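You operate a simulated robot arm through the tools that you are given. There is no shell and no other tool.

Carry out the task below with a simulated robot arm. There is one attempt and no reset: what you move stays moved.

## Task
Wipe the smudge off the 40 % tile, then put it away.
Fine: use the wiping block and put it back; the tile goes in the tiles drawer; shut the drawer. What is to be rubbed or washed off counts as gone when no trace of it is left.

Only the result counts: the job must be done as asked and must still hold three seconds after the hand-in. Knocking over, shifting, dropping, spilling or breaking anything else fails it.

## Robot
A 7-joint arm with a two-finger parallel gripper, fixed in place. Base frame: the origin is on the floor under the middle of its stand, x ahead of it, y to its left, z up; the work surface is at about z = 768. Lengths are in mm, angles in degrees, forces in N, time in s.
It reaches about 1372 mm from its shoulder. Its first joint turns from -149.0 to 149.0 degrees. Payload 3.43 kg.
The tool frame sits at the grasp point between the pads (the TCP): z along the fingers, y along the line on which they close. The tips reach 30 mm beyond it. Largest opening 94 mm; finger width 28, thickness 10; the body of the gripper, 50 by 96 mm, starts 55 mm behind the TCP.
Orientation is that of the tool frame in the base frame, as a unit quaternion [x, y, z, w]. With the fingers straight down and closing along the base's y, the tool's x points along the base's -x, its y along +y and its z along -z.

## Interface
- The arm moves only by the tool jog_arm. Its argument "series" is a list of rows, each a list of 3 entries, a list of its own where there are three numbers: the shift along the tool's x, y, z in mm, then the turn, a rotation vector about the tool's x, y, z in degrees, then the gripper command, from -1 (shut) to 1 (fully open), values between in proportion. In form: [[[dx, dy, dz], [rx, ry, rz], jaw], ...]. A call has 1 to 20 rows; each row shifts and turns the commanded pose from where the row before left it, along the tool's axes as they then stand. A row lasts 0.2 s, in which the tool goes at most 50 mm and 8.6 degrees; a call with a longer step from one row to the next is refused whole, and so is a gripper value outside its range. A pose out of reach is approached as far as the arm can. The call stops where the force on the tool passes 50 N (or 10 N more than at its start, if that is more) or the arm is blocked; 0.2 s more then pass. Each finger travels about 45 mm/s and halts on what it meets, pressing with about 40 N; the grip force reading is that of the motor and also rises with nothing between the fingers. The clock runs only during rows and for 0.2 s after the last one: add rows that do not move to give the fingers time. It gives the time, the measured TCP pose, the force on the tool (base axes), the opening and the grip force at its end, in the units of the frame above (readings bear some noise), with the torque about the TCP (base axes, N m) and any sound that the robot's microphone picked up.
- Cameras (640 x 400 px; columns grow to the right, rows downward): "scene" is fixed at [219.2, 650.9, 1555.7]; the picture's right is [-0.46, -0.89, 0.00], its down [-0.53, 0.27, -0.80] and it looks along [0.71, -0.37, -0.60] (base axes); focal length 371 px, centre (320, 200). "wrist" rides on the gripper at [76, 14, -103] in the tool frame; the picture's right is [-0.18, 0.98, 0.00], its down [-0.75, -0.14, -0.64] and it looks along [-0.63, -0.12, 0.77] (tool axes); focal length 243 px, centre (320, 200). There is no depth. A picture from a camera that has moved, and an enlarged one, comes with that camera's place and axes in the base frame and with its lens.
- capture(camera): a new picture of that camera. No time passes.
- enlarge(camera, box): a new picture of the part [left, top, right, bottom] of that camera's present view, enlarged. No time passes.
- finish_job(): hands the job in; it is judged then, once.

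Places have to be worked out from the pictures, the camera data and where the tool is seen. Open the gripper and draw the arm clear of the work before you hand the job in, unless the task says otherwise.

The tools are called after ">>>" as name(argument=value, ...) on one line, values as JSON. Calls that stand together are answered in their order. jog_arm: Moves the arm, as the interface text tells. Its arguments: {"type":"object","properties":{"series":{"type":"array","items":{"type":"array"}}},"required":["series"]} The other tools are called the same way: capture (camera) takes a picture; enlarge (camera, box) takes an enlarged picture of a part of a camera's view; finish_job () hands the job in.

At the start:

```text
t: 0.0
tool_pos: [813.3, -124.8, 1079.4]
tcp_rot: [0.0, 1.0, 0.0, 0.0]
wrist_force: [-0.5, -0.3, 0.0]
ft_torque: [0.01, -0.02, 0.02]
gripper_width: 93.9
grip_force: 0.0
```

scene: 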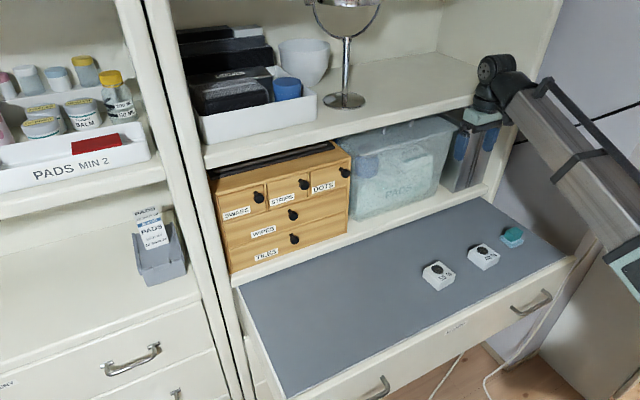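
wrist: 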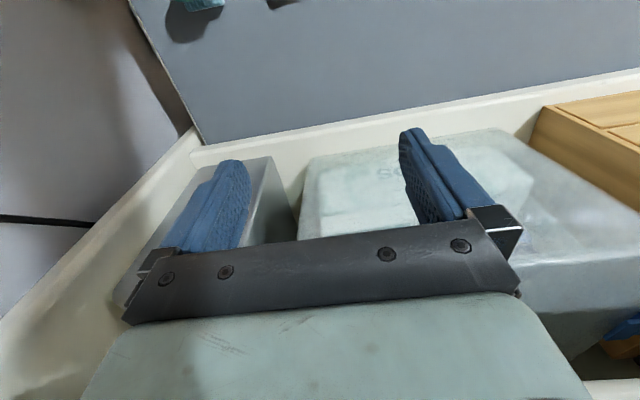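

I start by looking closer at the tiles, the wiping block and the drawer box in the scene view.

>>> enlarge(camera="scene", box=[400, 210, 560, 310])

>>> enlarge(camera="scene", box=[200, 130, 360, 280])

>>> enlarge(camera="scene", box=[440, 30, 640, 310])

```text
4.00 times, centred on (480, 260) of scene
camera zoom: at [219.2, 650.9, 1555.7], right [-0.46, -0.89, 0.0], down [-0.53, 0.27, -0.8], along [0.71, -0.37, -0.6], focal length 1486 px, centre (-320, -40)
```

zoom: 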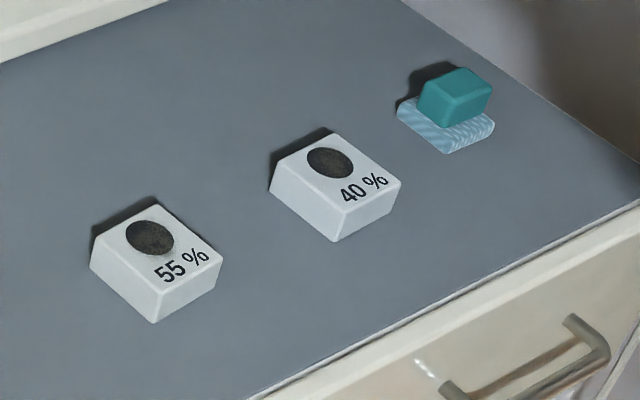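

```text
2.67 times, centred on (280, 205) of scene
camera zoom: at [219.2, 650.9, 1555.7], right [-0.46, -0.89, 0.0], down [-0.53, 0.27, -0.8], along [0.71, -0.37, -0.6], focal length 990 px, centre (427, 187)
```

zoom: 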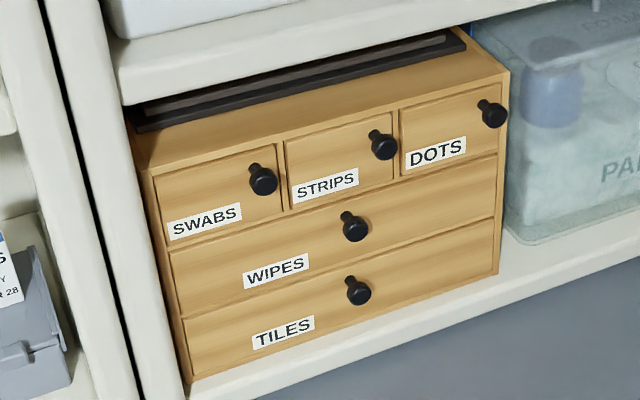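

```text
1.43 times, centred on (540, 170) of scene
camera zoom: at [219.2, 650.9, 1555.7], right [-0.46, -0.89, 0.0], down [-0.53, 0.27, -0.8], along [0.71, -0.37, -0.6], focal length 530 px, centre (6, 243)
```

zoom: 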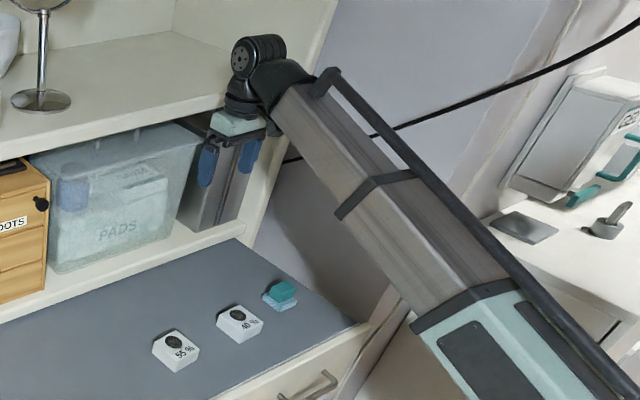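

The mat's front edge comes out at x≈570 and its back edge at x≈900. The 40 % tile is near (678,-125), the wiping block lies further to -y, and the TILES knob is near (905,372,855). I'll pull the arm back so the wrist camera can see the tiles and the block up close.

>>> jog_arm(series=[[[45, 0, 10], [0, 0, 0], 1], [[45, 0, 10], [0, 0, 0], 1], [[45, 0, 10], [0, 0, 0], 1], [[45, 0, 10], [0, 0, 0], 1], [[45, 0, 10], [0, 0, 0], 1], [[45, 0, 10], [0, 0, 0], 1], [[30, 0, 0], [0, 0, 0], 1], [[0, 0, 0], [0, 0, 0], 1]])

>>> capture(camera="wrist")

>>> capture(camera="scene")

```text
t: 1.7
tool_pos: [515.9, -123.7, 1018.9]
tcp_rot: [0.003, 1.0, -0.001, 0.006]
wrist_force: [7.3, -3.4, -14.8]
ft_torque: [-0.01, -0.18, 0.04]
gripper_width: 93.6
grip_force: 0.0
stopped in row 8: the force on the tool passed its limit at 57 N (the readings are from after the stop); the commanded pose is now the measured one
```

```text
taken
camera wrist: at [439.0, -108.9, 1121.8], right [0.19, 0.98, 0.0], down [0.75, -0.14, 0.65], along [0.64, -0.12, -0.76], focal length 243 px, centre (320, 200)
```

wrist: 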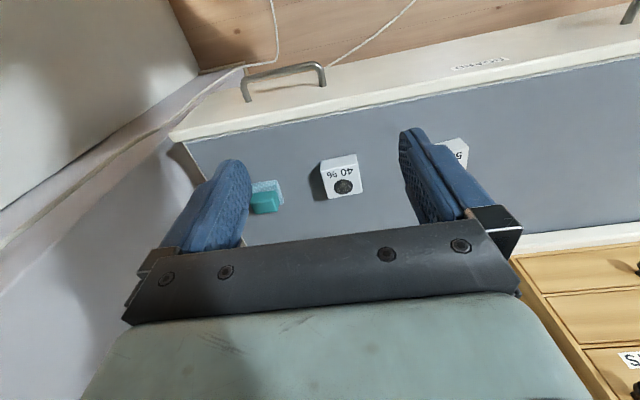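

```text
taken
```

scene: 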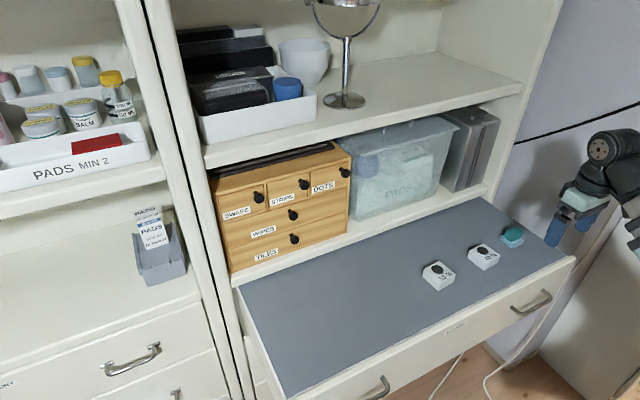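

The stop looks like inertia from the abrupt halt, since nothing is near the gripper, so I'll ramp speeds from here. Now I enlarge the wrist view of the tiles and the block.

>>> enlarge(camera="wrist", box=[240, 130, 400, 230])

>>> enlarge(camera="scene", box=[465, 215, 545, 275])

>>> enlarge(camera="scene", box=[415, 235, 515, 300])

```text
4.00 times, centred on (320, 180) of wrist
camera zoom: at [439.0, -108.9, 1121.8], right [0.19, 0.98, 0.0], down [0.75, -0.14, 0.65], along [0.64, -0.12, -0.76], focal length 970 px, centre (320, 280)
```

zoom: 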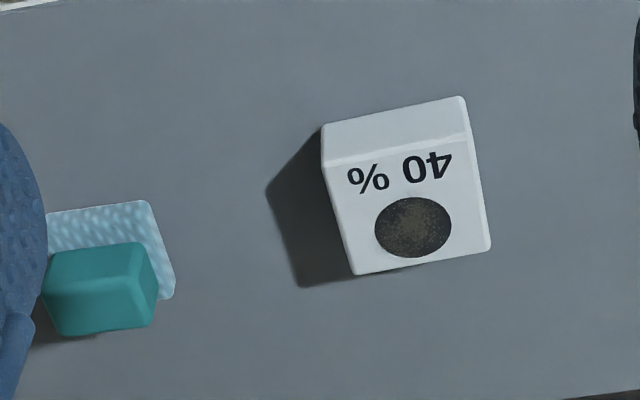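

```text
6.67 times, centred on (505, 245) of scene
camera zoom: at [219.2, 650.9, 1555.7], right [-0.46, -0.89, 0.0], down [-0.53, 0.27, -0.8], along [0.71, -0.37, -0.6], focal length 2476 px, centre (-913, -100)
```

zoom: 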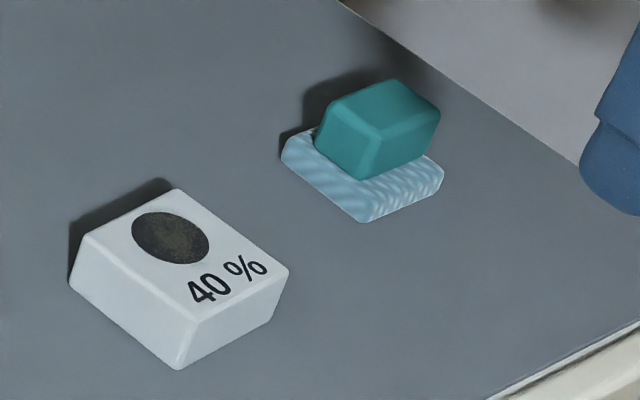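

```text
6.15 times, centred on (465, 268) of scene
camera zoom: at [219.2, 650.9, 1555.7], right [-0.46, -0.89, 0.0], down [-0.53, 0.27, -0.8], along [0.71, -0.37, -0.6], focal length 2285 px, centre (-572, -215)
```

zoom: 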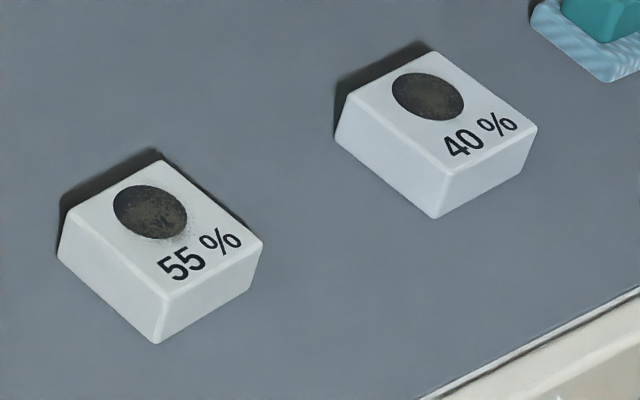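

The tile top is about z≈798 with its centre near (680,-117). The wiping block, a teal handle on a pale-blue sole, is near (697,-261). I'll move closer to the block for a more accurate measurement, ramping the speed.

>>> jog_arm(series=[[[-9.9, -9.7, 5.5], [0, 0, 0], 1], [[-19.8, -19.4, 11.0], [0, 0, 0], 1], [[-24.8, -24.2, 13.8], [0, 0, 0], 1], [[-24.8, -24.2, 13.8], [0, 0, 0], 1], [[-19.8, -19.4, 11.0], [0, 0, 0], 1], [[-14.9, -14.5, 8.3], [0, 0, 0], 1], [[-9.9, -9.7, 5.5], [0, 0, 0], 1], [[0, 0, 0], [0, 0, 0], 1]])

>>> capture(camera="wrist")

>>> capture(camera="scene")

```text
t: 3.5
tool_pos: [640.0, -246.6, 951.4]
tcp_rot: [0.004, 1.0, -0.001, 0.004]
wrist_force: [-0.1, 0.0, -0.7]
ft_torque: [-0.02, 0.01, -0.01]
gripper_width: 94.4
grip_force: 0.0
```

```text
taken
camera wrist: at [562.6, -231.0, 1055.0], right [0.19, 0.98, 0.0], down [0.75, -0.14, 0.65], along [0.64, -0.12, -0.76], focal length 243 px, centre (320, 200)
```

wrist: 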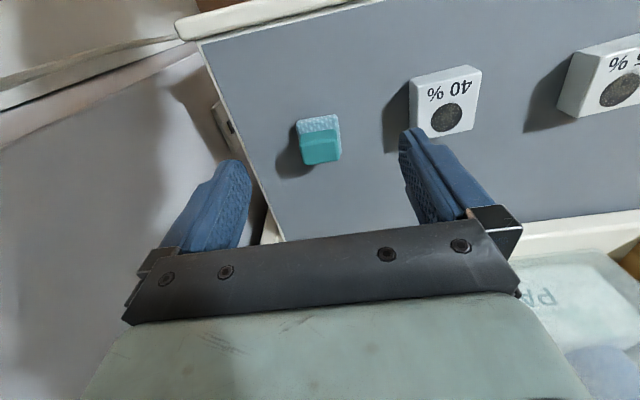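

```text
taken
```

scene: 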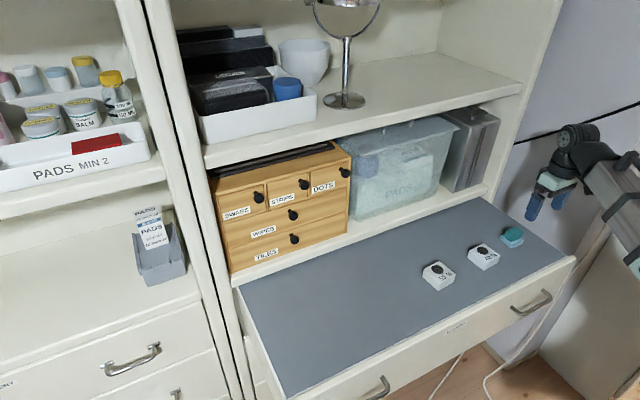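

>>> enlarge(camera="wrist", box=[280, 90, 376, 150])

>>> enlarge(camera="wrist", box=[280, 95, 360, 195])

>>> enlarge(camera="wrist", box=[390, 40, 518, 140])

```text
6.67 times, centred on (328, 120) of wrist
camera zoom: at [562.6, -231.0, 1055.0], right [0.19, 0.98, 0.0], down [0.75, -0.14, 0.65], along [0.64, -0.12, -0.76], focal length 1618 px, centre (267, 733)
```

zoom: 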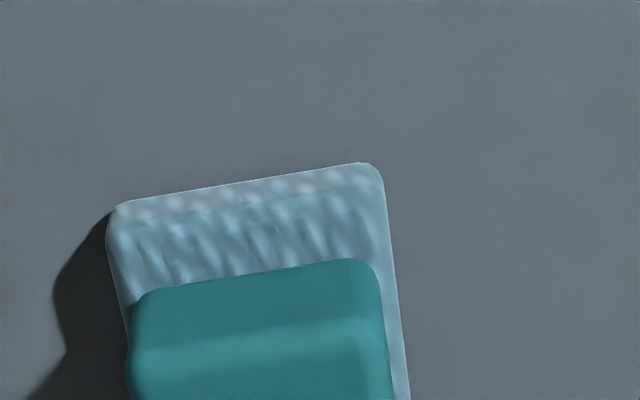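

```text
4.00 times, centred on (320, 145) of wrist
camera zoom: at [562.6, -231.0, 1055.0], right [0.19, 0.98, 0.0], down [0.75, -0.14, 0.65], along [0.64, -0.12, -0.76], focal length 970 px, centre (320, 420)
```

zoom: 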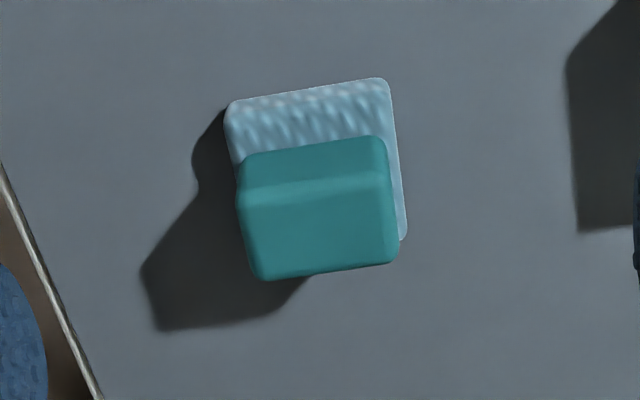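

```text
4.00 times, centred on (454, 90) of wrist
camera zoom: at [562.6, -231.0, 1055.0], right [0.19, 0.98, 0.0], down [0.75, -0.14, 0.65], along [0.64, -0.12, -0.76], focal length 970 px, centre (-216, 640)
```

zoom: 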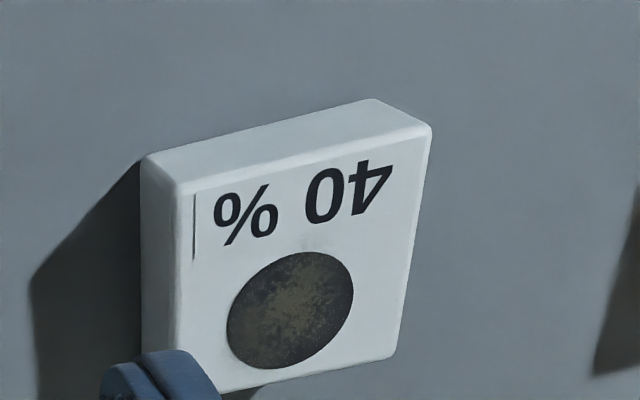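

The block's handle measures about 41 mm in y and 28 mm in x, centred near (700.5,-257). Its sole top is about z≈780 and the handle top about z≈806. I'll move over it and check the alignment before descending.

>>> jog_arm(series=[[[-6.1, -1.0, 9.1], [0, 0, 0], 1], [[-12.1, -2.1, 18.3], [0, 0, 0], 1], [[-15.1, -2.6, 22.9], [0, 0, 0], 1], [[-12.1, -2.1, 18.3], [0, 0, 0], 1], [[-9.1, -1.6, 13.7], [0, 0, 0], 1], [[-6.0, -1.0, 9.1], [0, 0, 0], 1], [[0, 0, 0], [0, 0, 0], 1]])

>>> capture(camera="wrist")

>>> enlarge(camera="scene", box=[440, 130, 600, 270])

```text
t: 5.1
tool_pos: [701.2, -257.3, 861.0]
tcp_rot: [0.004, 1.0, -0.001, 0.005]
wrist_force: [0.5, -0.7, 0.0]
ft_torque: [0.03, -0.02, 0.01]
gripper_width: 93.8
grip_force: 0.0
```

```text
taken
camera wrist: at [624.1, -241.9, 964.0], right [0.19, 0.98, 0.0], down [0.75, -0.15, 0.65], along [0.64, -0.12, -0.76], focal length 243 px, centre (320, 200)
```

wrist: 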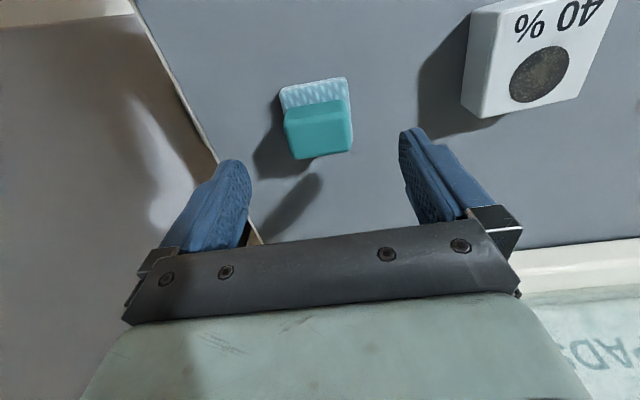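

```text
2.86 times, centred on (520, 200) of scene
camera zoom: at [219.2, 650.9, 1555.7], right [-0.46, -0.89, 0.0], down [-0.53, 0.27, -0.8], along [0.71, -0.37, -0.6], focal length 1061 px, centre (-251, 200)
```

zoom: 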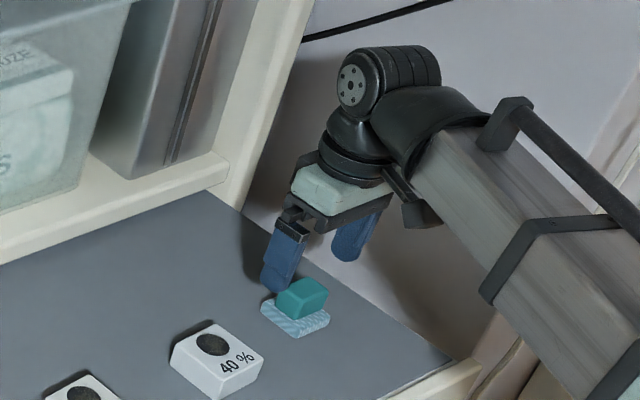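

>>> enlarge(camera="wrist", box=[256, 70, 384, 170])

```text
4.00 times, centred on (320, 120) of wrist
camera zoom: at [624.1, -241.9, 964.0], right [0.19, 0.98, 0.0], down [0.75, -0.15, 0.65], along [0.64, -0.12, -0.76], focal length 970 px, centre (320, 520)
```

zoom: 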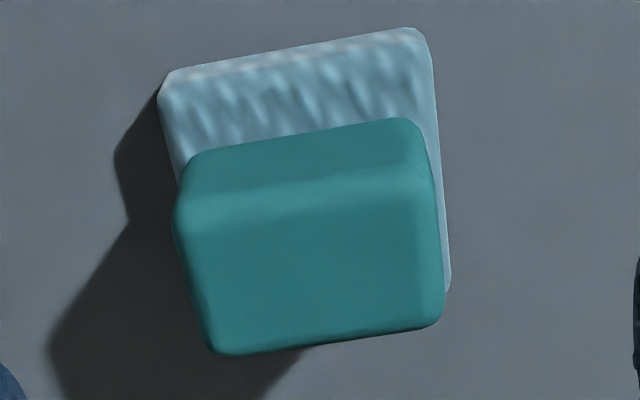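

The handle centre sits at about (699,-257), nearly under the TCP. I descend so the tips end just above the sole, then close on the handle.

>>> jog_arm(series=[[[1, 0, 8], [0, 0, 0], 1], [[1, 0, 13], [0, 0, 0], 1], [[0, 0, 12], [0, 0, 0], 1], [[0, 0, 8], [0, 0, 0], 1], [[0, 0, 5], [0, 0, 0], 1], [[0, 0, 0], [0, 0, 0], 1]])

>>> capture(camera="wrist")

>>> enlarge(camera="scene", box=[470, 180, 570, 260])

```text
t: 6.5
tool_pos: [698.8, -256.6, 814.7]
tcp_rot: [0.004, 1.0, -0.001, 0.004]
wrist_force: [-0.4, 0.3, 0.7]
ft_torque: [0.0, -0.01, -0.02]
gripper_width: 93.9
grip_force: 0.0
```

```text
taken
camera wrist: at [621.9, -241.3, 917.6], right [0.19, 0.98, 0.0], down [0.75, -0.15, 0.65], along [0.64, -0.12, -0.76], focal length 243 px, centre (320, 200)
```

wrist: 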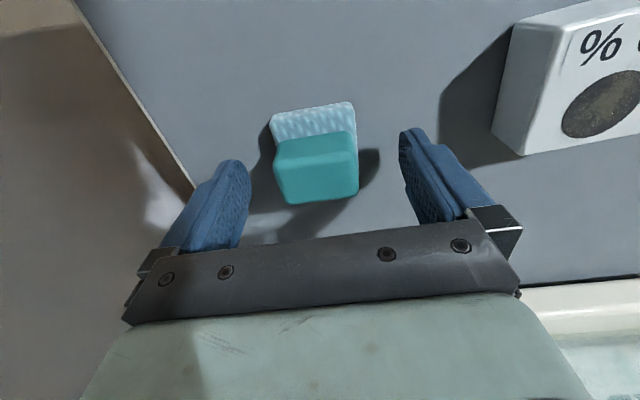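

```text
5.00 times, centred on (520, 220) of scene
camera zoom: at [219.2, 650.9, 1555.7], right [-0.46, -0.89, 0.0], down [-0.53, 0.27, -0.8], along [0.71, -0.37, -0.6], focal length 1857 px, centre (-680, 100)
```

zoom: 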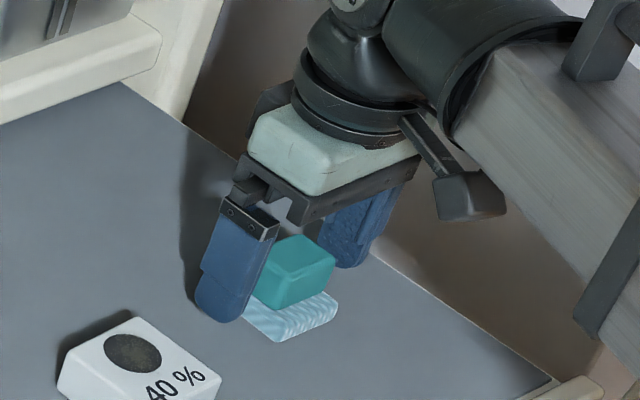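

The fingers straddle the handle with the tips above the sole, so I close the gripper now.

>>> jog_arm(series=[[[0, 0, 0], [0, 0, 0], -1], [[0, 0, 0], [0, 0, 0], -1], [[0, 0, 0], [0, 0, 0], -1], [[0, 0, 0], [0, 0, 0], -1], [[0, 0, 0], [0, 0, 0], -1], [[0, 0, 0], [0, 0, 0], -1]])

>>> capture(camera="wrist")

>>> enlarge(camera="scene", box=[470, 180, 570, 260])

```text
t: 7.9
tool_pos: [699.7, -256.4, 814.7]
tcp_rot: [0.003, 1.0, -0.002, 0.003]
wrist_force: [0.4, -1.2, 2.4]
ft_torque: [-0.03, 0.0, -0.03]
gripper_width: 47.5
grip_force: 40.2
```

```text
taken
camera wrist: at [621.9, -241.3, 917.8], right [0.19, 0.98, 0.0], down [0.75, -0.15, 0.65], along [0.64, -0.12, -0.76], focal length 243 px, centre (320, 200)
```

wrist: 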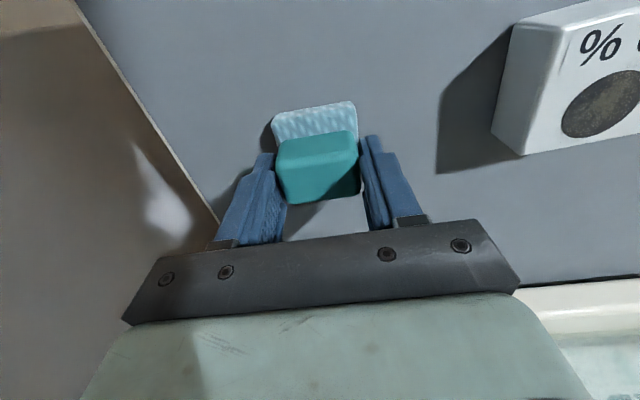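

```text
5.00 times, centred on (520, 220) of scene
camera zoom: at [219.2, 650.9, 1555.7], right [-0.46, -0.89, 0.0], down [-0.53, 0.27, -0.8], along [0.71, -0.37, -0.6], focal length 1857 px, centre (-680, 100)
```

zoom: 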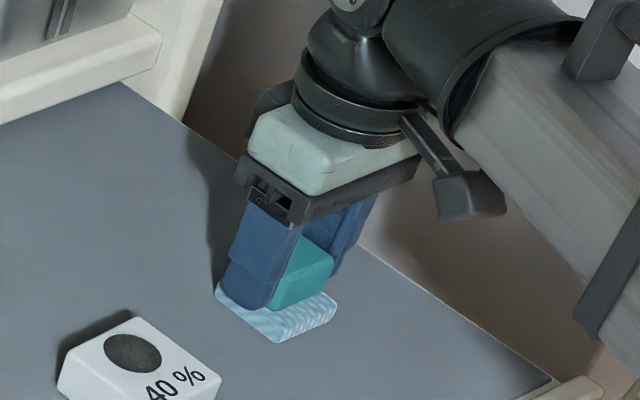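

Gripped firmly at 47.5 mm with 40 N; the block's resting pose is TCP (699.5,-256.5,814.7). I lift it and carry it above the smudge at about (689,-117).

>>> jog_arm(series=[[[0, 0, -5], [0, 0, 0], -1], [[0, 0, -12], [0, 0, 0], -1], [[0, 0, -18], [0, 0, 0], -1], [[0, 0, -15], [0, 0, 0], -1], [[0, 0, -10], [0, 0, 0], -1], [[0, 0, 0], [0, 0, 0], -1]])

>>> capture(camera="wrist")

>>> enlarge(camera="scene", box=[470, 150, 590, 260])

```text
t: 9.3
tool_pos: [699.0, -256.5, 874.1]
tcp_rot: [0.004, 1.0, 0.0, 0.004]
wrist_force: [0.2, 1.3, -1.2]
ft_torque: [-0.01, 0.04, 0.0]
gripper_width: 47.3
grip_force: 40.0
```

```text
taken
camera wrist: at [621.9, -241.7, 977.4], right [0.19, 0.98, 0.0], down [0.75, -0.15, 0.65], along [0.64, -0.12, -0.76], focal length 243 px, centre (320, 200)
```

wrist: 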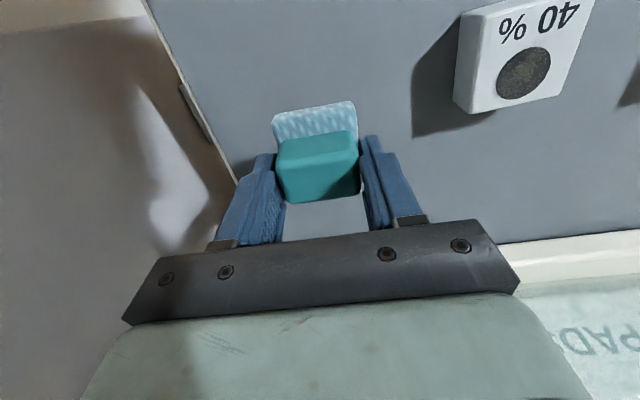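

```text
3.64 times, centred on (530, 205) of scene
camera zoom: at [219.2, 650.9, 1555.7], right [-0.46, -0.89, 0.0], down [-0.53, 0.27, -0.8], along [0.71, -0.37, -0.6], focal length 1350 px, centre (-444, 182)
```

zoom: 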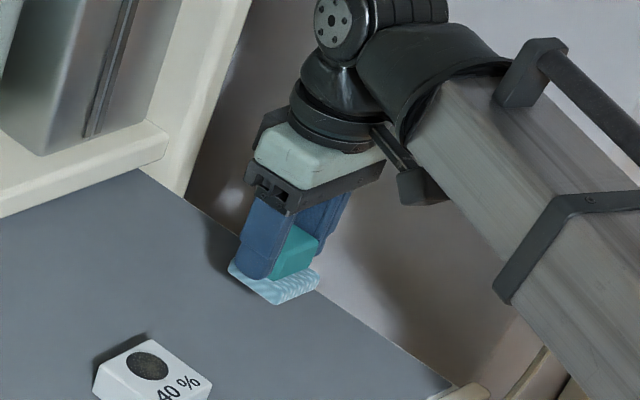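

The sole lifted with the handle as one piece. I move it 139 mm in +y, over the smudge.

>>> jog_arm(series=[[[0.8, 11.2, 0], [0, 0, 0], -1], [[1.6, 22.3, 0], [0, 0, 0], -1], [[2.0, 27.9, 0], [0, 0, 0], -1], [[2.0, 27.9, 0], [0, 0, 0], -1], [[1.6, 22.3, 0], [0, 0, 0], -1], [[1.2, 16.7, 0], [0, 0, 0], -1], [[0.8, 11.2, 0], [0, 0, 0], -1], [[0, 0, 0], [0, 0, 0], -1]])

>>> capture(camera="wrist")

>>> enlarge(camera="scene", box=[410, 170, 570, 290])

```text
t: 11.1
tool_pos: [690.8, -117.0, 874.6]
tcp_rot: [0.004, 1.0, -0.002, 0.005]
wrist_force: [0.0, -0.5, -0.3]
ft_torque: [0.01, -0.01, 0.02]
gripper_width: 47.3
grip_force: 39.7
```

```text
taken
camera wrist: at [612.9, -102.0, 977.2], right [0.19, 0.98, 0.0], down [0.75, -0.15, 0.65], along [0.64, -0.12, -0.76], focal length 243 px, centre (320, 200)
```

wrist: 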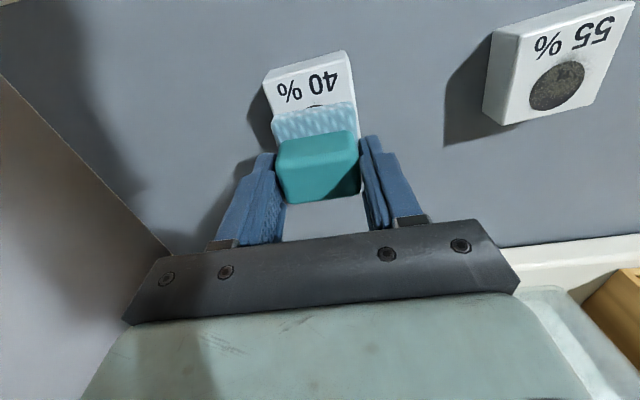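

```text
3.33 times, centred on (490, 230) of scene
camera zoom: at [219.2, 650.9, 1555.7], right [-0.46, -0.89, 0.0], down [-0.53, 0.27, -0.8], along [0.71, -0.37, -0.6], focal length 1238 px, centre (-247, 100)
```

zoom: 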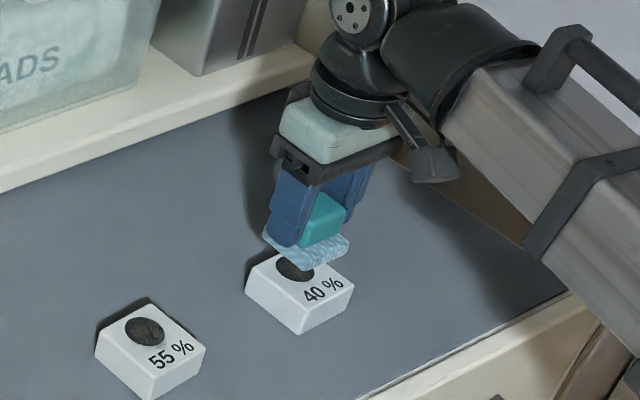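

The block sits over the tile and is well aligned in y. I descend to just above the expected contact height (TCP z≈845).

>>> jog_arm(series=[[[0, 0, 5], [0, 0, 0], -1], [[0, 0, 8], [0, 0, 0], -1], [[0, 0, 6], [0, 0, 0], -1], [[0, 0, 4], [0, 0, 0], -1], [[0, 0, 3], [0, 0, 0], -1], [[0, 0, 0], [0, 0, 0], -1]])

>>> capture(camera="wrist")

>>> enlarge(camera="scene", box=[430, 190, 540, 290])

```text
t: 12.5
tool_pos: [690.8, -117.3, 847.2]
tcp_rot: [0.004, 1.0, -0.001, 0.005]
wrist_force: [-0.1, 0.0, -0.1]
ft_torque: [0.02, 0.0, 0.0]
gripper_width: 47.2
grip_force: 39.5
```

```text
taken
camera wrist: at [612.8, -102.3, 951.3], right [0.19, 0.98, 0.0], down [0.75, -0.15, 0.65], along [0.64, -0.12, -0.76], focal length 243 px, centre (320, 200)
```

wrist: 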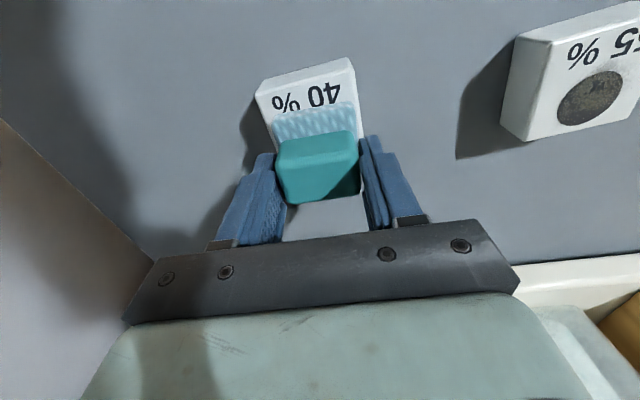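

```text
4.00 times, centred on (485, 240) of scene
camera zoom: at [219.2, 650.9, 1555.7], right [-0.46, -0.89, 0.0], down [-0.53, 0.27, -0.8], along [0.71, -0.37, -0.6], focal length 1486 px, centre (-340, 40)
```

zoom: 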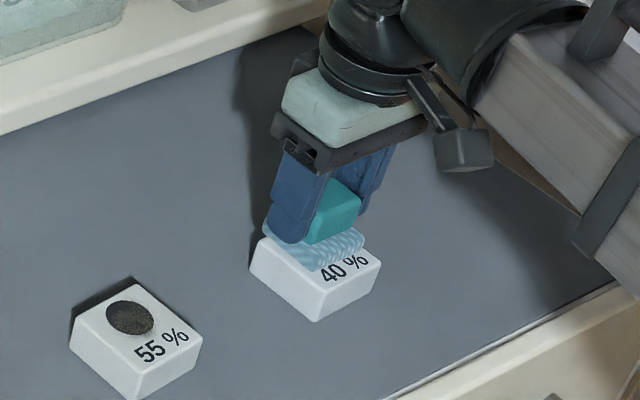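

No contact yet at z≈847, so I lower in small steps and watch the force.

>>> jog_arm(series=[[[0, 0, 1.5], [0, 0, 0], -1], [[0, 0, 1.5], [0, 0, 0], -1], [[0, 0, 0], [0, 0, 0], -1]])

```text
t: 13.3
tool_pos: [689.9, -117.3, 846.6]
tcp_rot: [0.003, 1.0, 0.0, 0.006]
wrist_force: [2.1, -0.2, 27.1]
ft_torque: [0.02, 0.13, 0.01]
gripper_width: 47.6
grip_force: 40.0
```

Contact gives 27 N, so the tile top is about z≈799. I ease off a little and make a short first rub to see how the tile reacts.

>>> jog_arm(series=[[[0, 0, -0.7], [0, 0, 0], -1], [[0, 4, 0], [0, 0, 0], -1], [[0, 6, 0], [0, 0, 0], -1], [[0, 0, 0], [0, 0, 0], -1]])

>>> capture(camera="wrist")

>>> enlarge(camera="scene", box=[430, 190, 540, 290])

```text
t: 14.3
tool_pos: [689.0, -107.8, 846.9]
tcp_rot: [0.004, 1.0, -0.001, 0.004]
wrist_force: [0.0, -12.5, 24.3]
ft_torque: [-0.5, 0.1, 0.03]
gripper_width: 47.4
grip_force: 40.2
```

```text
taken
camera wrist: at [612.3, -93.0, 949.4], right [0.19, 0.98, 0.0], down [0.75, -0.14, 0.65], along [0.64, -0.12, -0.76], focal length 243 px, centre (320, 200)
```

wrist: 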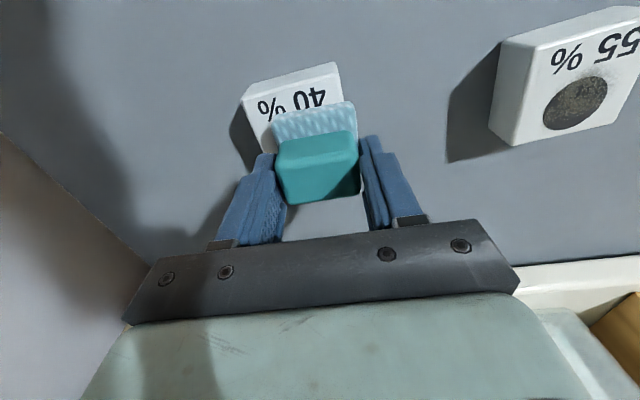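

```text
4.00 times, centred on (485, 240) of scene
camera zoom: at [219.2, 650.9, 1555.7], right [-0.46, -0.89, 0.0], down [-0.53, 0.27, -0.8], along [0.71, -0.37, -0.6], focal length 1486 px, centre (-340, 40)
```

zoom: 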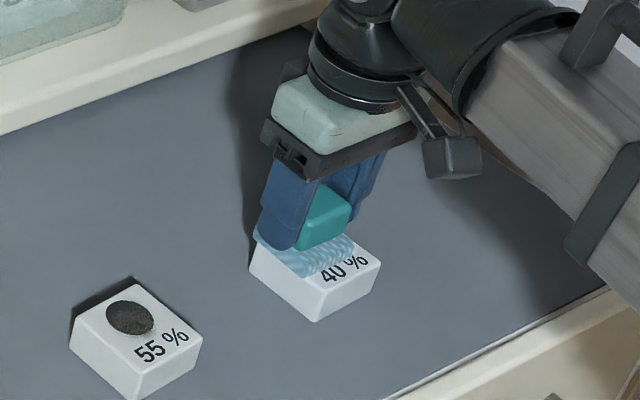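

The tile stayed put while the block slid over it with 24 N normal and 12 N friction. I keep rubbing back and forth across the smudge at this pressure.

>>> jog_arm(series=[[[0, -5, 0], [0, 0, 0], -1], [[0, -8, 0], [0, 0, 0], -1], [[0, -8, 0], [0, 0, 0], -1], [[0, 0, 0], [0, 0, 0], -1], [[0, 5, 0], [0, 0, 0], -1], [[0, 8, 0], [0, 0, 0], -1], [[0, 8, 0], [0, 0, 0], -1], [[4, 0, 0], [0, 0, 0], -1], [[0, -5, 0], [0, 0, 0], -1], [[0, -8, 0], [0, 0, 0], -1], [[0, -8, 0], [0, 0, 0], -1], [[-8, 0, 0], [0, 0, 0], -1], [[0, 5, 0], [0, 0, 0], -1], [[0, 8, 0], [0, 0, 0], -1], [[0, 8, 0], [0, 0, 0], -1], [[4, 0, 0], [0, 0, 0], -1], [[0, -5, 0], [0, 0, 0], -1], [[0, -5, 0], [0, 0, 0], -1], [[0, 0, 0], [0, 0, 0], -1]])

>>> enlarge(camera="scene", box=[430, 190, 540, 290])

```text
t: 18.3
tool_pos: [689.5, -115.2, 846.0]
tcp_rot: [0.004, 1.0, 0.0, 0.004]
wrist_force: [-2.1, 8.1, 15.4]
ft_torque: [0.33, 0.07, 0.03]
gripper_width: 47.5
grip_force: 40.0
```

```text
4.00 times, centred on (485, 240) of scene
camera zoom: at [219.2, 650.9, 1555.7], right [-0.46, -0.89, 0.0], down [-0.53, 0.27, -0.8], along [0.71, -0.37, -0.6], focal length 1486 px, centre (-340, 40)
```

zoom: 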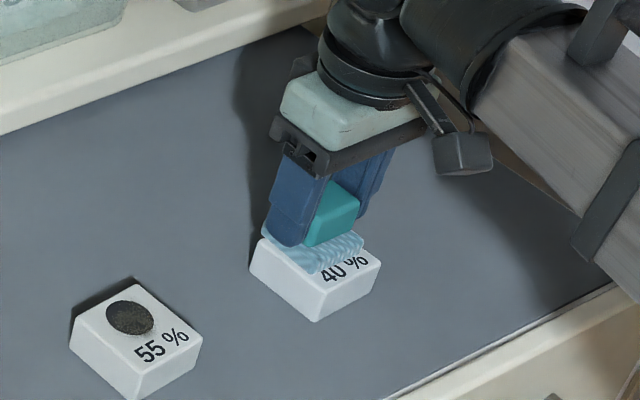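

The tile still hasn't moved. I add strokes along x, then lift to inspect.

>>> jog_arm(series=[[[5, 0, 0], [0, 0, 0], -1], [[7, 0, 0], [0, 0, 0], -1], [[0, 0, 0], [0, 0, 0], -1], [[-5, 0, 0], [0, 0, 0], -1], [[-8, 0, 0], [0, 0, 0], -1], [[-6, 0, 0], [0, 0, 0], -1], [[0, 6, 0], [0, 0, 0], -1], [[5, 0, 0], [0, 0, 0], -1], [[8, 0, 0], [0, 0, 0], -1], [[6, 0, 0], [0, 0, 0], -1], [[0, -12, 0], [0, 0, 0], -1], [[-5, 0, 0], [0, 0, 0], -1], [[-8, 0, 0], [0, 0, 0], -1], [[-6, 0, 0], [0, 0, 0], -1], [[7, 6, 0], [0, 0, 0], -1], [[0, 0, -5], [0, 0, 0], -1], [[0, 0, -12], [0, 0, 0], -1], [[0, 0, -15], [0, 0, 0], -1], [[0, 0, -10], [0, 0, 0], -1], [[0, 0, 0], [0, 0, 0], -1]])

>>> enlarge(camera="scene", box=[430, 190, 540, 290])

>>> capture(camera="wrist")

```text
t: 22.5
tool_pos: [689.1, -117.1, 888.0]
tcp_rot: [0.003, 1.0, -0.001, 0.004]
wrist_force: [-0.4, -0.5, -0.4]
ft_torque: [-0.01, -0.02, -0.01]
gripper_width: 47.6
grip_force: 40.5
```

```text
4.00 times, centred on (485, 240) of scene
camera zoom: at [219.2, 650.9, 1555.7], right [-0.46, -0.89, 0.0], down [-0.53, 0.27, -0.8], along [0.71, -0.37, -0.6], focal length 1486 px, centre (-340, 40)
```

zoom: 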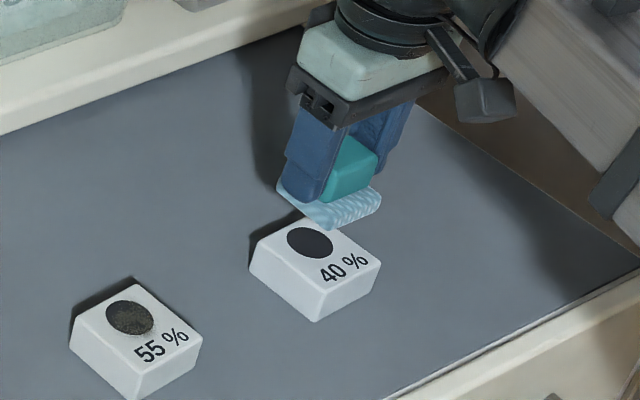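

```text
taken
camera wrist: at [612.2, -101.9, 991.0], right [0.19, 0.98, 0.0], down [0.75, -0.15, 0.65], along [0.64, -0.12, -0.76], focal length 243 px, centre (320, 200)
```

wrist: 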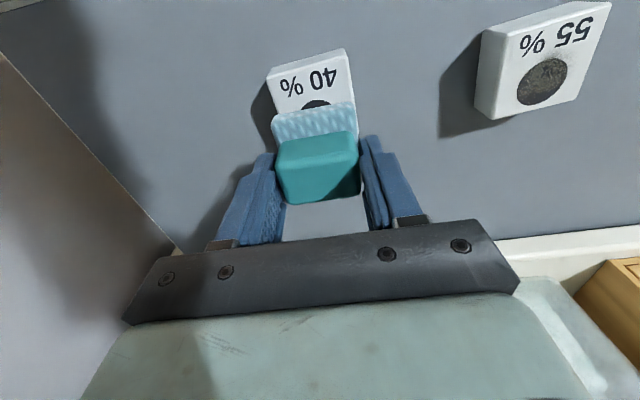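

The brownish mottling on the 40 % disc is gone, leaving a plain grey printed dot. I carry the block back towards its place so I can inspect the tile without occlusion.

>>> jog_arm(series=[[[-0.8, -11.2, 0], [0, 0, 0], -1], [[-1.6, -22.3, 0], [0, 0, 0], -1], [[-2.0, -27.9, 0], [0, 0, 0], -1], [[-2.0, -27.9, 0], [0, 0, 0], -1], [[-1.6, -22.3, 0], [0, 0, 0], -1], [[-1.2, -16.7, 0], [0, 0, 0], -1], [[-0.8, -11.2, 0], [0, 0, 0], -1], [[0, 0, 0], [0, 0, 0], -1]])

>>> enlarge(camera="scene", box=[460, 230, 508, 275])

>>> capture(camera="wrist")

>>> enlarge(camera="wrist", box=[430, 0, 610, 120])

```text
t: 24.3
tool_pos: [699.9, -256.6, 887.6]
tcp_rot: [0.004, 1.0, -0.001, 0.005]
wrist_force: [-0.2, -0.3, -0.6]
ft_torque: [-0.06, 0.05, -0.01]
gripper_width: 47.2
grip_force: 40.3
```

```text
8.89 times, centred on (484, 252) of scene
camera zoom: at [219.2, 650.9, 1555.7], right [-0.46, -0.89, 0.0], down [-0.53, 0.27, -0.8], along [0.71, -0.37, -0.6], focal length 3301 px, centre (-1138, -267)
```

zoom: 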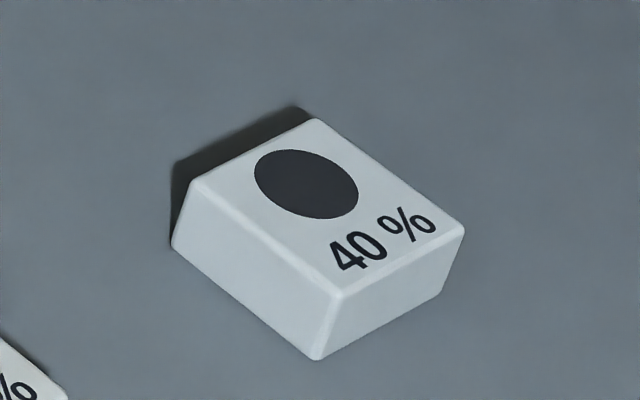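

```text
taken
camera wrist: at [621.5, -242.1, 991.4], right [0.19, 0.98, 0.0], down [0.75, -0.15, 0.65], along [0.64, -0.12, -0.76], focal length 243 px, centre (320, 200)
```

wrist: 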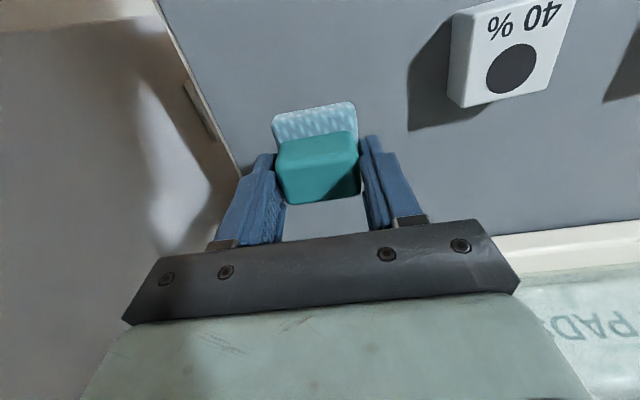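

```text
3.33 times, centred on (520, 60) of wrist
camera zoom: at [621.5, -242.1, 991.4], right [0.19, 0.98, 0.0], down [0.75, -0.15, 0.65], along [0.64, -0.12, -0.76], focal length 809 px, centre (-347, 667)
```

zoom: 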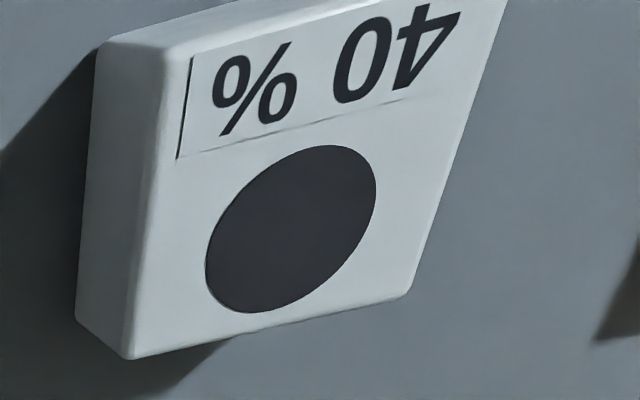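

The disc is uniformly clean with no trace left around it. The TCP is back at the block's original spot, so I lower the block towards the mat.

>>> jog_arm(series=[[[0, 0, 6], [0, 0, 0], -1], [[0, 0, 12], [0, 0, 0], -1], [[0, 0, 18], [0, 0, 0], -1], [[0, 0, 16], [0, 0, 0], -1], [[0, 0, 10], [0, 0, 0], -1], [[0, 0, 5], [0, 0, 0], -1], [[0, 0, 3], [0, 0, 0], -1], [[0, 0, 0], [0, 0, 0], -1]])

```text
t: 26.1
tool_pos: [698.9, -256.4, 817.8]
tcp_rot: [0.003, 1.0, -0.001, 0.005]
wrist_force: [0.5, 0.3, -1.0]
ft_torque: [-0.01, 0.01, -0.02]
gripper_width: 47.4
grip_force: 40.3
```

No contact yet at 817.8; I lower in 1 mm steps.

>>> jog_arm(series=[[[0, 0, 1], [0, 0, 0], -1], [[0, 0, 1], [0, 0, 0], -1], [[0, 0, 0], [0, 0, 0], -1]])

```text
t: 26.9
tool_pos: [699.8, -256.0, 816.0]
tcp_rot: [0.004, 1.0, -0.001, 0.004]
wrist_force: [-0.8, 0.1, -2.4]
ft_torque: [0.03, 0.03, 0.01]
gripper_width: 47.2
grip_force: 39.6
```

>>> jog_arm(series=[[[0, 0, 0.7], [0, 0, 0], -1], [[0, 0, 0.5], [0, 0, 0], -1], [[0, 0, 0], [0, 0, 0], -1]])

```text
t: 27.7
tool_pos: [701.6, -257.3, 814.2]
tcp_rot: [0.004, 1.0, -0.002, 0.005]
wrist_force: [0.1, 0.4, -0.6]
ft_torque: [0.0, 0.03, -0.01]
gripper_width: 47.5
grip_force: 40.1
```

Still no contact force, so I go a little further.

>>> jog_arm(series=[[[0, 0, 0.5], [0, 0, 0], -1], [[0, 0, 0], [0, 0, 0], -1]])

>>> enlarge(camera="scene", box=[480, 200, 560, 260])

```text
t: 28.3
tool_pos: [699.5, -257.1, 814.3]
tcp_rot: [0.002, 1.0, -0.001, 0.004]
wrist_force: [0.2, 0.3, -0.1]
ft_torque: [-0.01, -0.02, -0.01]
gripper_width: 47.4
grip_force: 40.6
```

```text
6.67 times, centred on (520, 230) of scene
camera zoom: at [219.2, 650.9, 1555.7], right [-0.46, -0.89, 0.0], down [-0.53, 0.27, -0.8], along [0.71, -0.37, -0.6], focal length 2476 px, centre (-1013, 0)
```

zoom: 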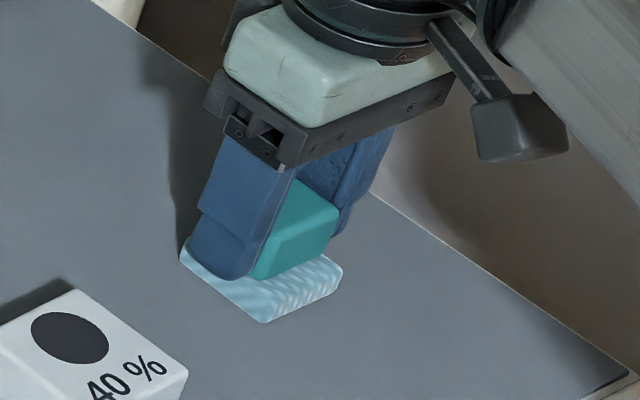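

>>> jog_arm(series=[[[0, 0, 0.6], [0, 0, 0], -1], [[0, 0, 0], [0, 0, 0], -1]])

```text
t: 28.9
tool_pos: [700.2, -256.5, 814.9]
tcp_rot: [0.003, 1.0, -0.001, 0.005]
wrist_force: [1.2, -1.0, 9.2]
ft_torque: [0.05, 0.13, 0.04]
gripper_width: 47.3
grip_force: 40.2
```

The block now touches the mat with about 9 N, so I open the gripper and let it rest.

>>> jog_arm(series=[[[0, 0, -0.4], [0, 0, 0], -1], [[0, 0, 0], [0, 0, 0], 0.2], [[0, 0, 0], [0, 0, 0], 0.6], [[0, 0, 0], [0, 0, 0], 1], [[0, 0, 0], [0, 0, 0], 1], [[0, 0, 0], [0, 0, 0], 1], [[0, 0, 0], [0, 0, 0], 1]])

>>> capture(camera="wrist")

```text
t: 30.5
tool_pos: [699.4, -256.8, 814.1]
tcp_rot: [0.003, 1.0, -0.001, 0.004]
wrist_force: [-0.4, 0.4, 0.5]
ft_torque: [-0.05, 0.0, -0.03]
gripper_width: 94.0
grip_force: 0.0
```

```text
taken
camera wrist: at [622.0, -241.9, 917.4], right [0.19, 0.98, 0.0], down [0.75, -0.15, 0.65], along [0.64, -0.12, -0.76], focal length 243 px, centre (320, 200)
```

wrist: 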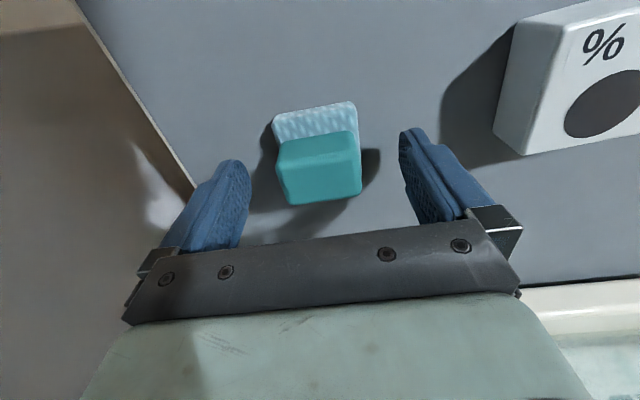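

The block is back on its spot and released. I raise the arm straight up and then swing over toward the drawer unit at +y.

>>> jog_arm(series=[[[0, 0, -6], [0, 0, 0], 1], [[0, 0, -16], [0, 0, 0], 1], [[0, 0, -28], [0, 0, 0], 1], [[0, 0, -32], [0, 0, 0], 1], [[0, 0, -28], [0, 0, 0], 1], [[0, 0, -16], [0, 0, 0], 1], [[0, 0, -8], [0, 0, 0], 1], [[0, 0, 0], [0, 0, 0], 1]])

>>> jog_arm(series=[[[0, 10, 0], [0, 0, 0], 1], [[0, 20, 0], [0, 0, 0], 1], [[0, 30, 0], [0, 0, 0], 1], [[0, 40, 0], [0, 0, 0], 1], [[0, 45, 0], [0, 0, 0], 1], [[0, 45, 0], [0, 0, 0], 1], [[0, 45, 0], [0, 0, 0], 1], [[0, 45, 0], [0, 0, 0], 1], [[0, 45, 0], [0, 0, 0], 1], [[0, 45, 0], [0, 0, 0], 1], [[0, 45, 0], [0, 0, 0], 1], [[0, 45, 0], [0, 0, 0], 1], [[0, 45, 0], [0, 0, 0], 1], [[0, 40, 0], [0, 0, 0], 1], [[0, 35, 0], [0, 0, 0], 1], [[0, 25, 0], [0, 0, 0], 1], [[0, 15, 0], [0, 0, 0], 1], [[0, 10, 0], [0, 0, 0], 1], [[0, 0, 0], [0, 0, 0], 1]])

>>> capture(camera="scene")

>>> capture(camera="wrist")

```text
t: 32.3
tool_pos: [697.7, -256.7, 948.1]
tcp_rot: [0.003, 1.0, -0.001, 0.005]
wrist_force: [0.5, -0.8, -1.2]
ft_torque: [0.01, 0.01, 0.0]
gripper_width: 94.2
grip_force: 0.0
```

```text
t: 36.3
tool_pos: [703.2, 374.2, 948.8]
tcp_rot: [0.003, 1.0, 0.0, 0.005]
wrist_force: [0.4, -0.4, 0.4]
ft_torque: [-0.01, 0.02, -0.01]
gripper_width: 93.9
grip_force: 0.1
```

```text
taken
```

scene: 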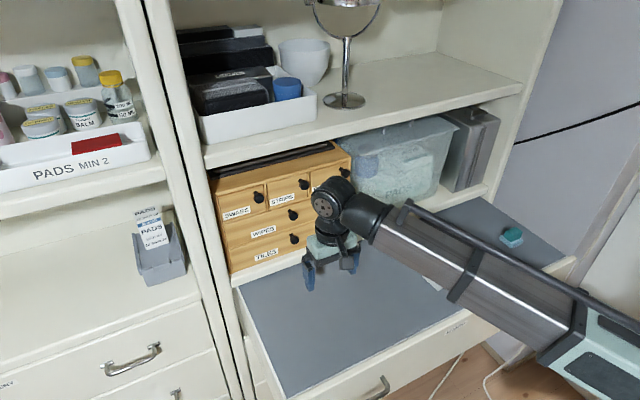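

```text
taken
camera wrist: at [625.4, 388.3, 1050.8], right [0.19, 0.98, 0.0], down [0.75, -0.15, 0.65], along [0.64, -0.12, -0.76], focal length 243 px, centre (320, 200)
```

wrist: 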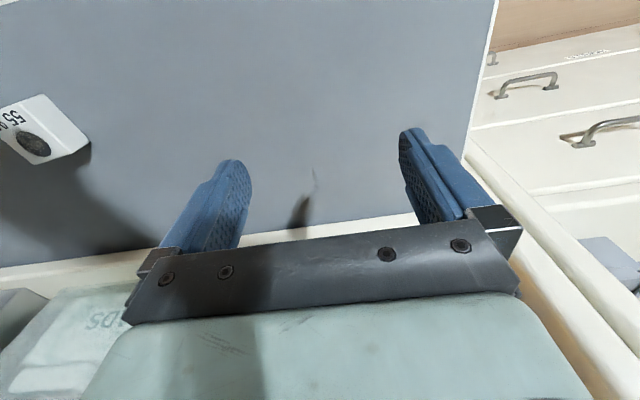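

The arm is at (703,374,949). I tilt the hand 45° forward so the camera looks at the drawer fronts.

>>> jog_arm(series=[[[0, 0, 0], [0, -4, 0], 1], [[0, 0, 0], [0, -7, 0], 1], [[0, 0, 0], [0, -8, 0], 1], [[0, 0, 0], [0, -8, 0], 1], [[0, 0, 0], [0, -8, 0], 1], [[0, 0, 0], [0, -6, 0], 1], [[0, 0, 0], [0, -4, 0], 1], [[0, 0, 0], [0, 0, 0], 1]])

>>> capture(camera="wrist")

>>> capture(camera="scene")

```text
t: 38.1
tool_pos: [703.1, 374.3, 947.0]
tcp_rot: [0.003, 0.922, -0.002, 0.387]
wrist_force: [0.5, -0.6, -0.1]
ft_torque: [0.0, 0.0, 0.0]
gripper_width: 94.0
grip_force: 0.0
```

```text
taken
camera wrist: at [576.0, 388.6, 965.9], right [0.14, 0.98, 0.13], down [0.07, -0.14, 0.99], along [0.99, -0.12, -0.09], focal length 243 px, centre (320, 200)
```

wrist: 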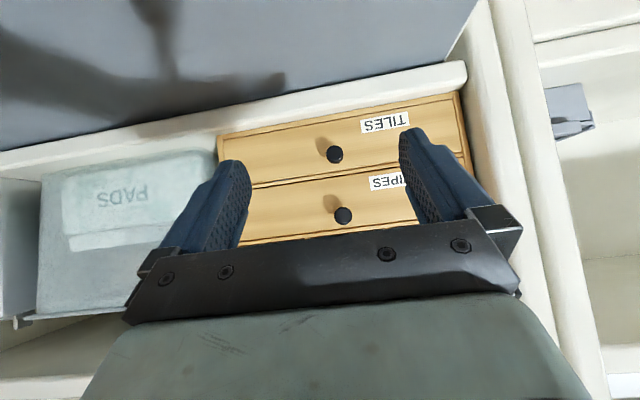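

```text
taken
```

scene: 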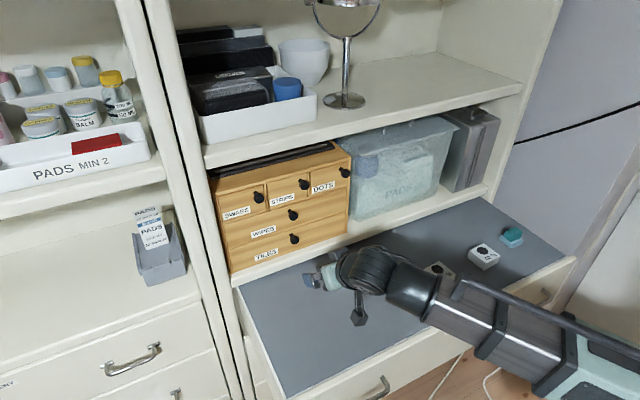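

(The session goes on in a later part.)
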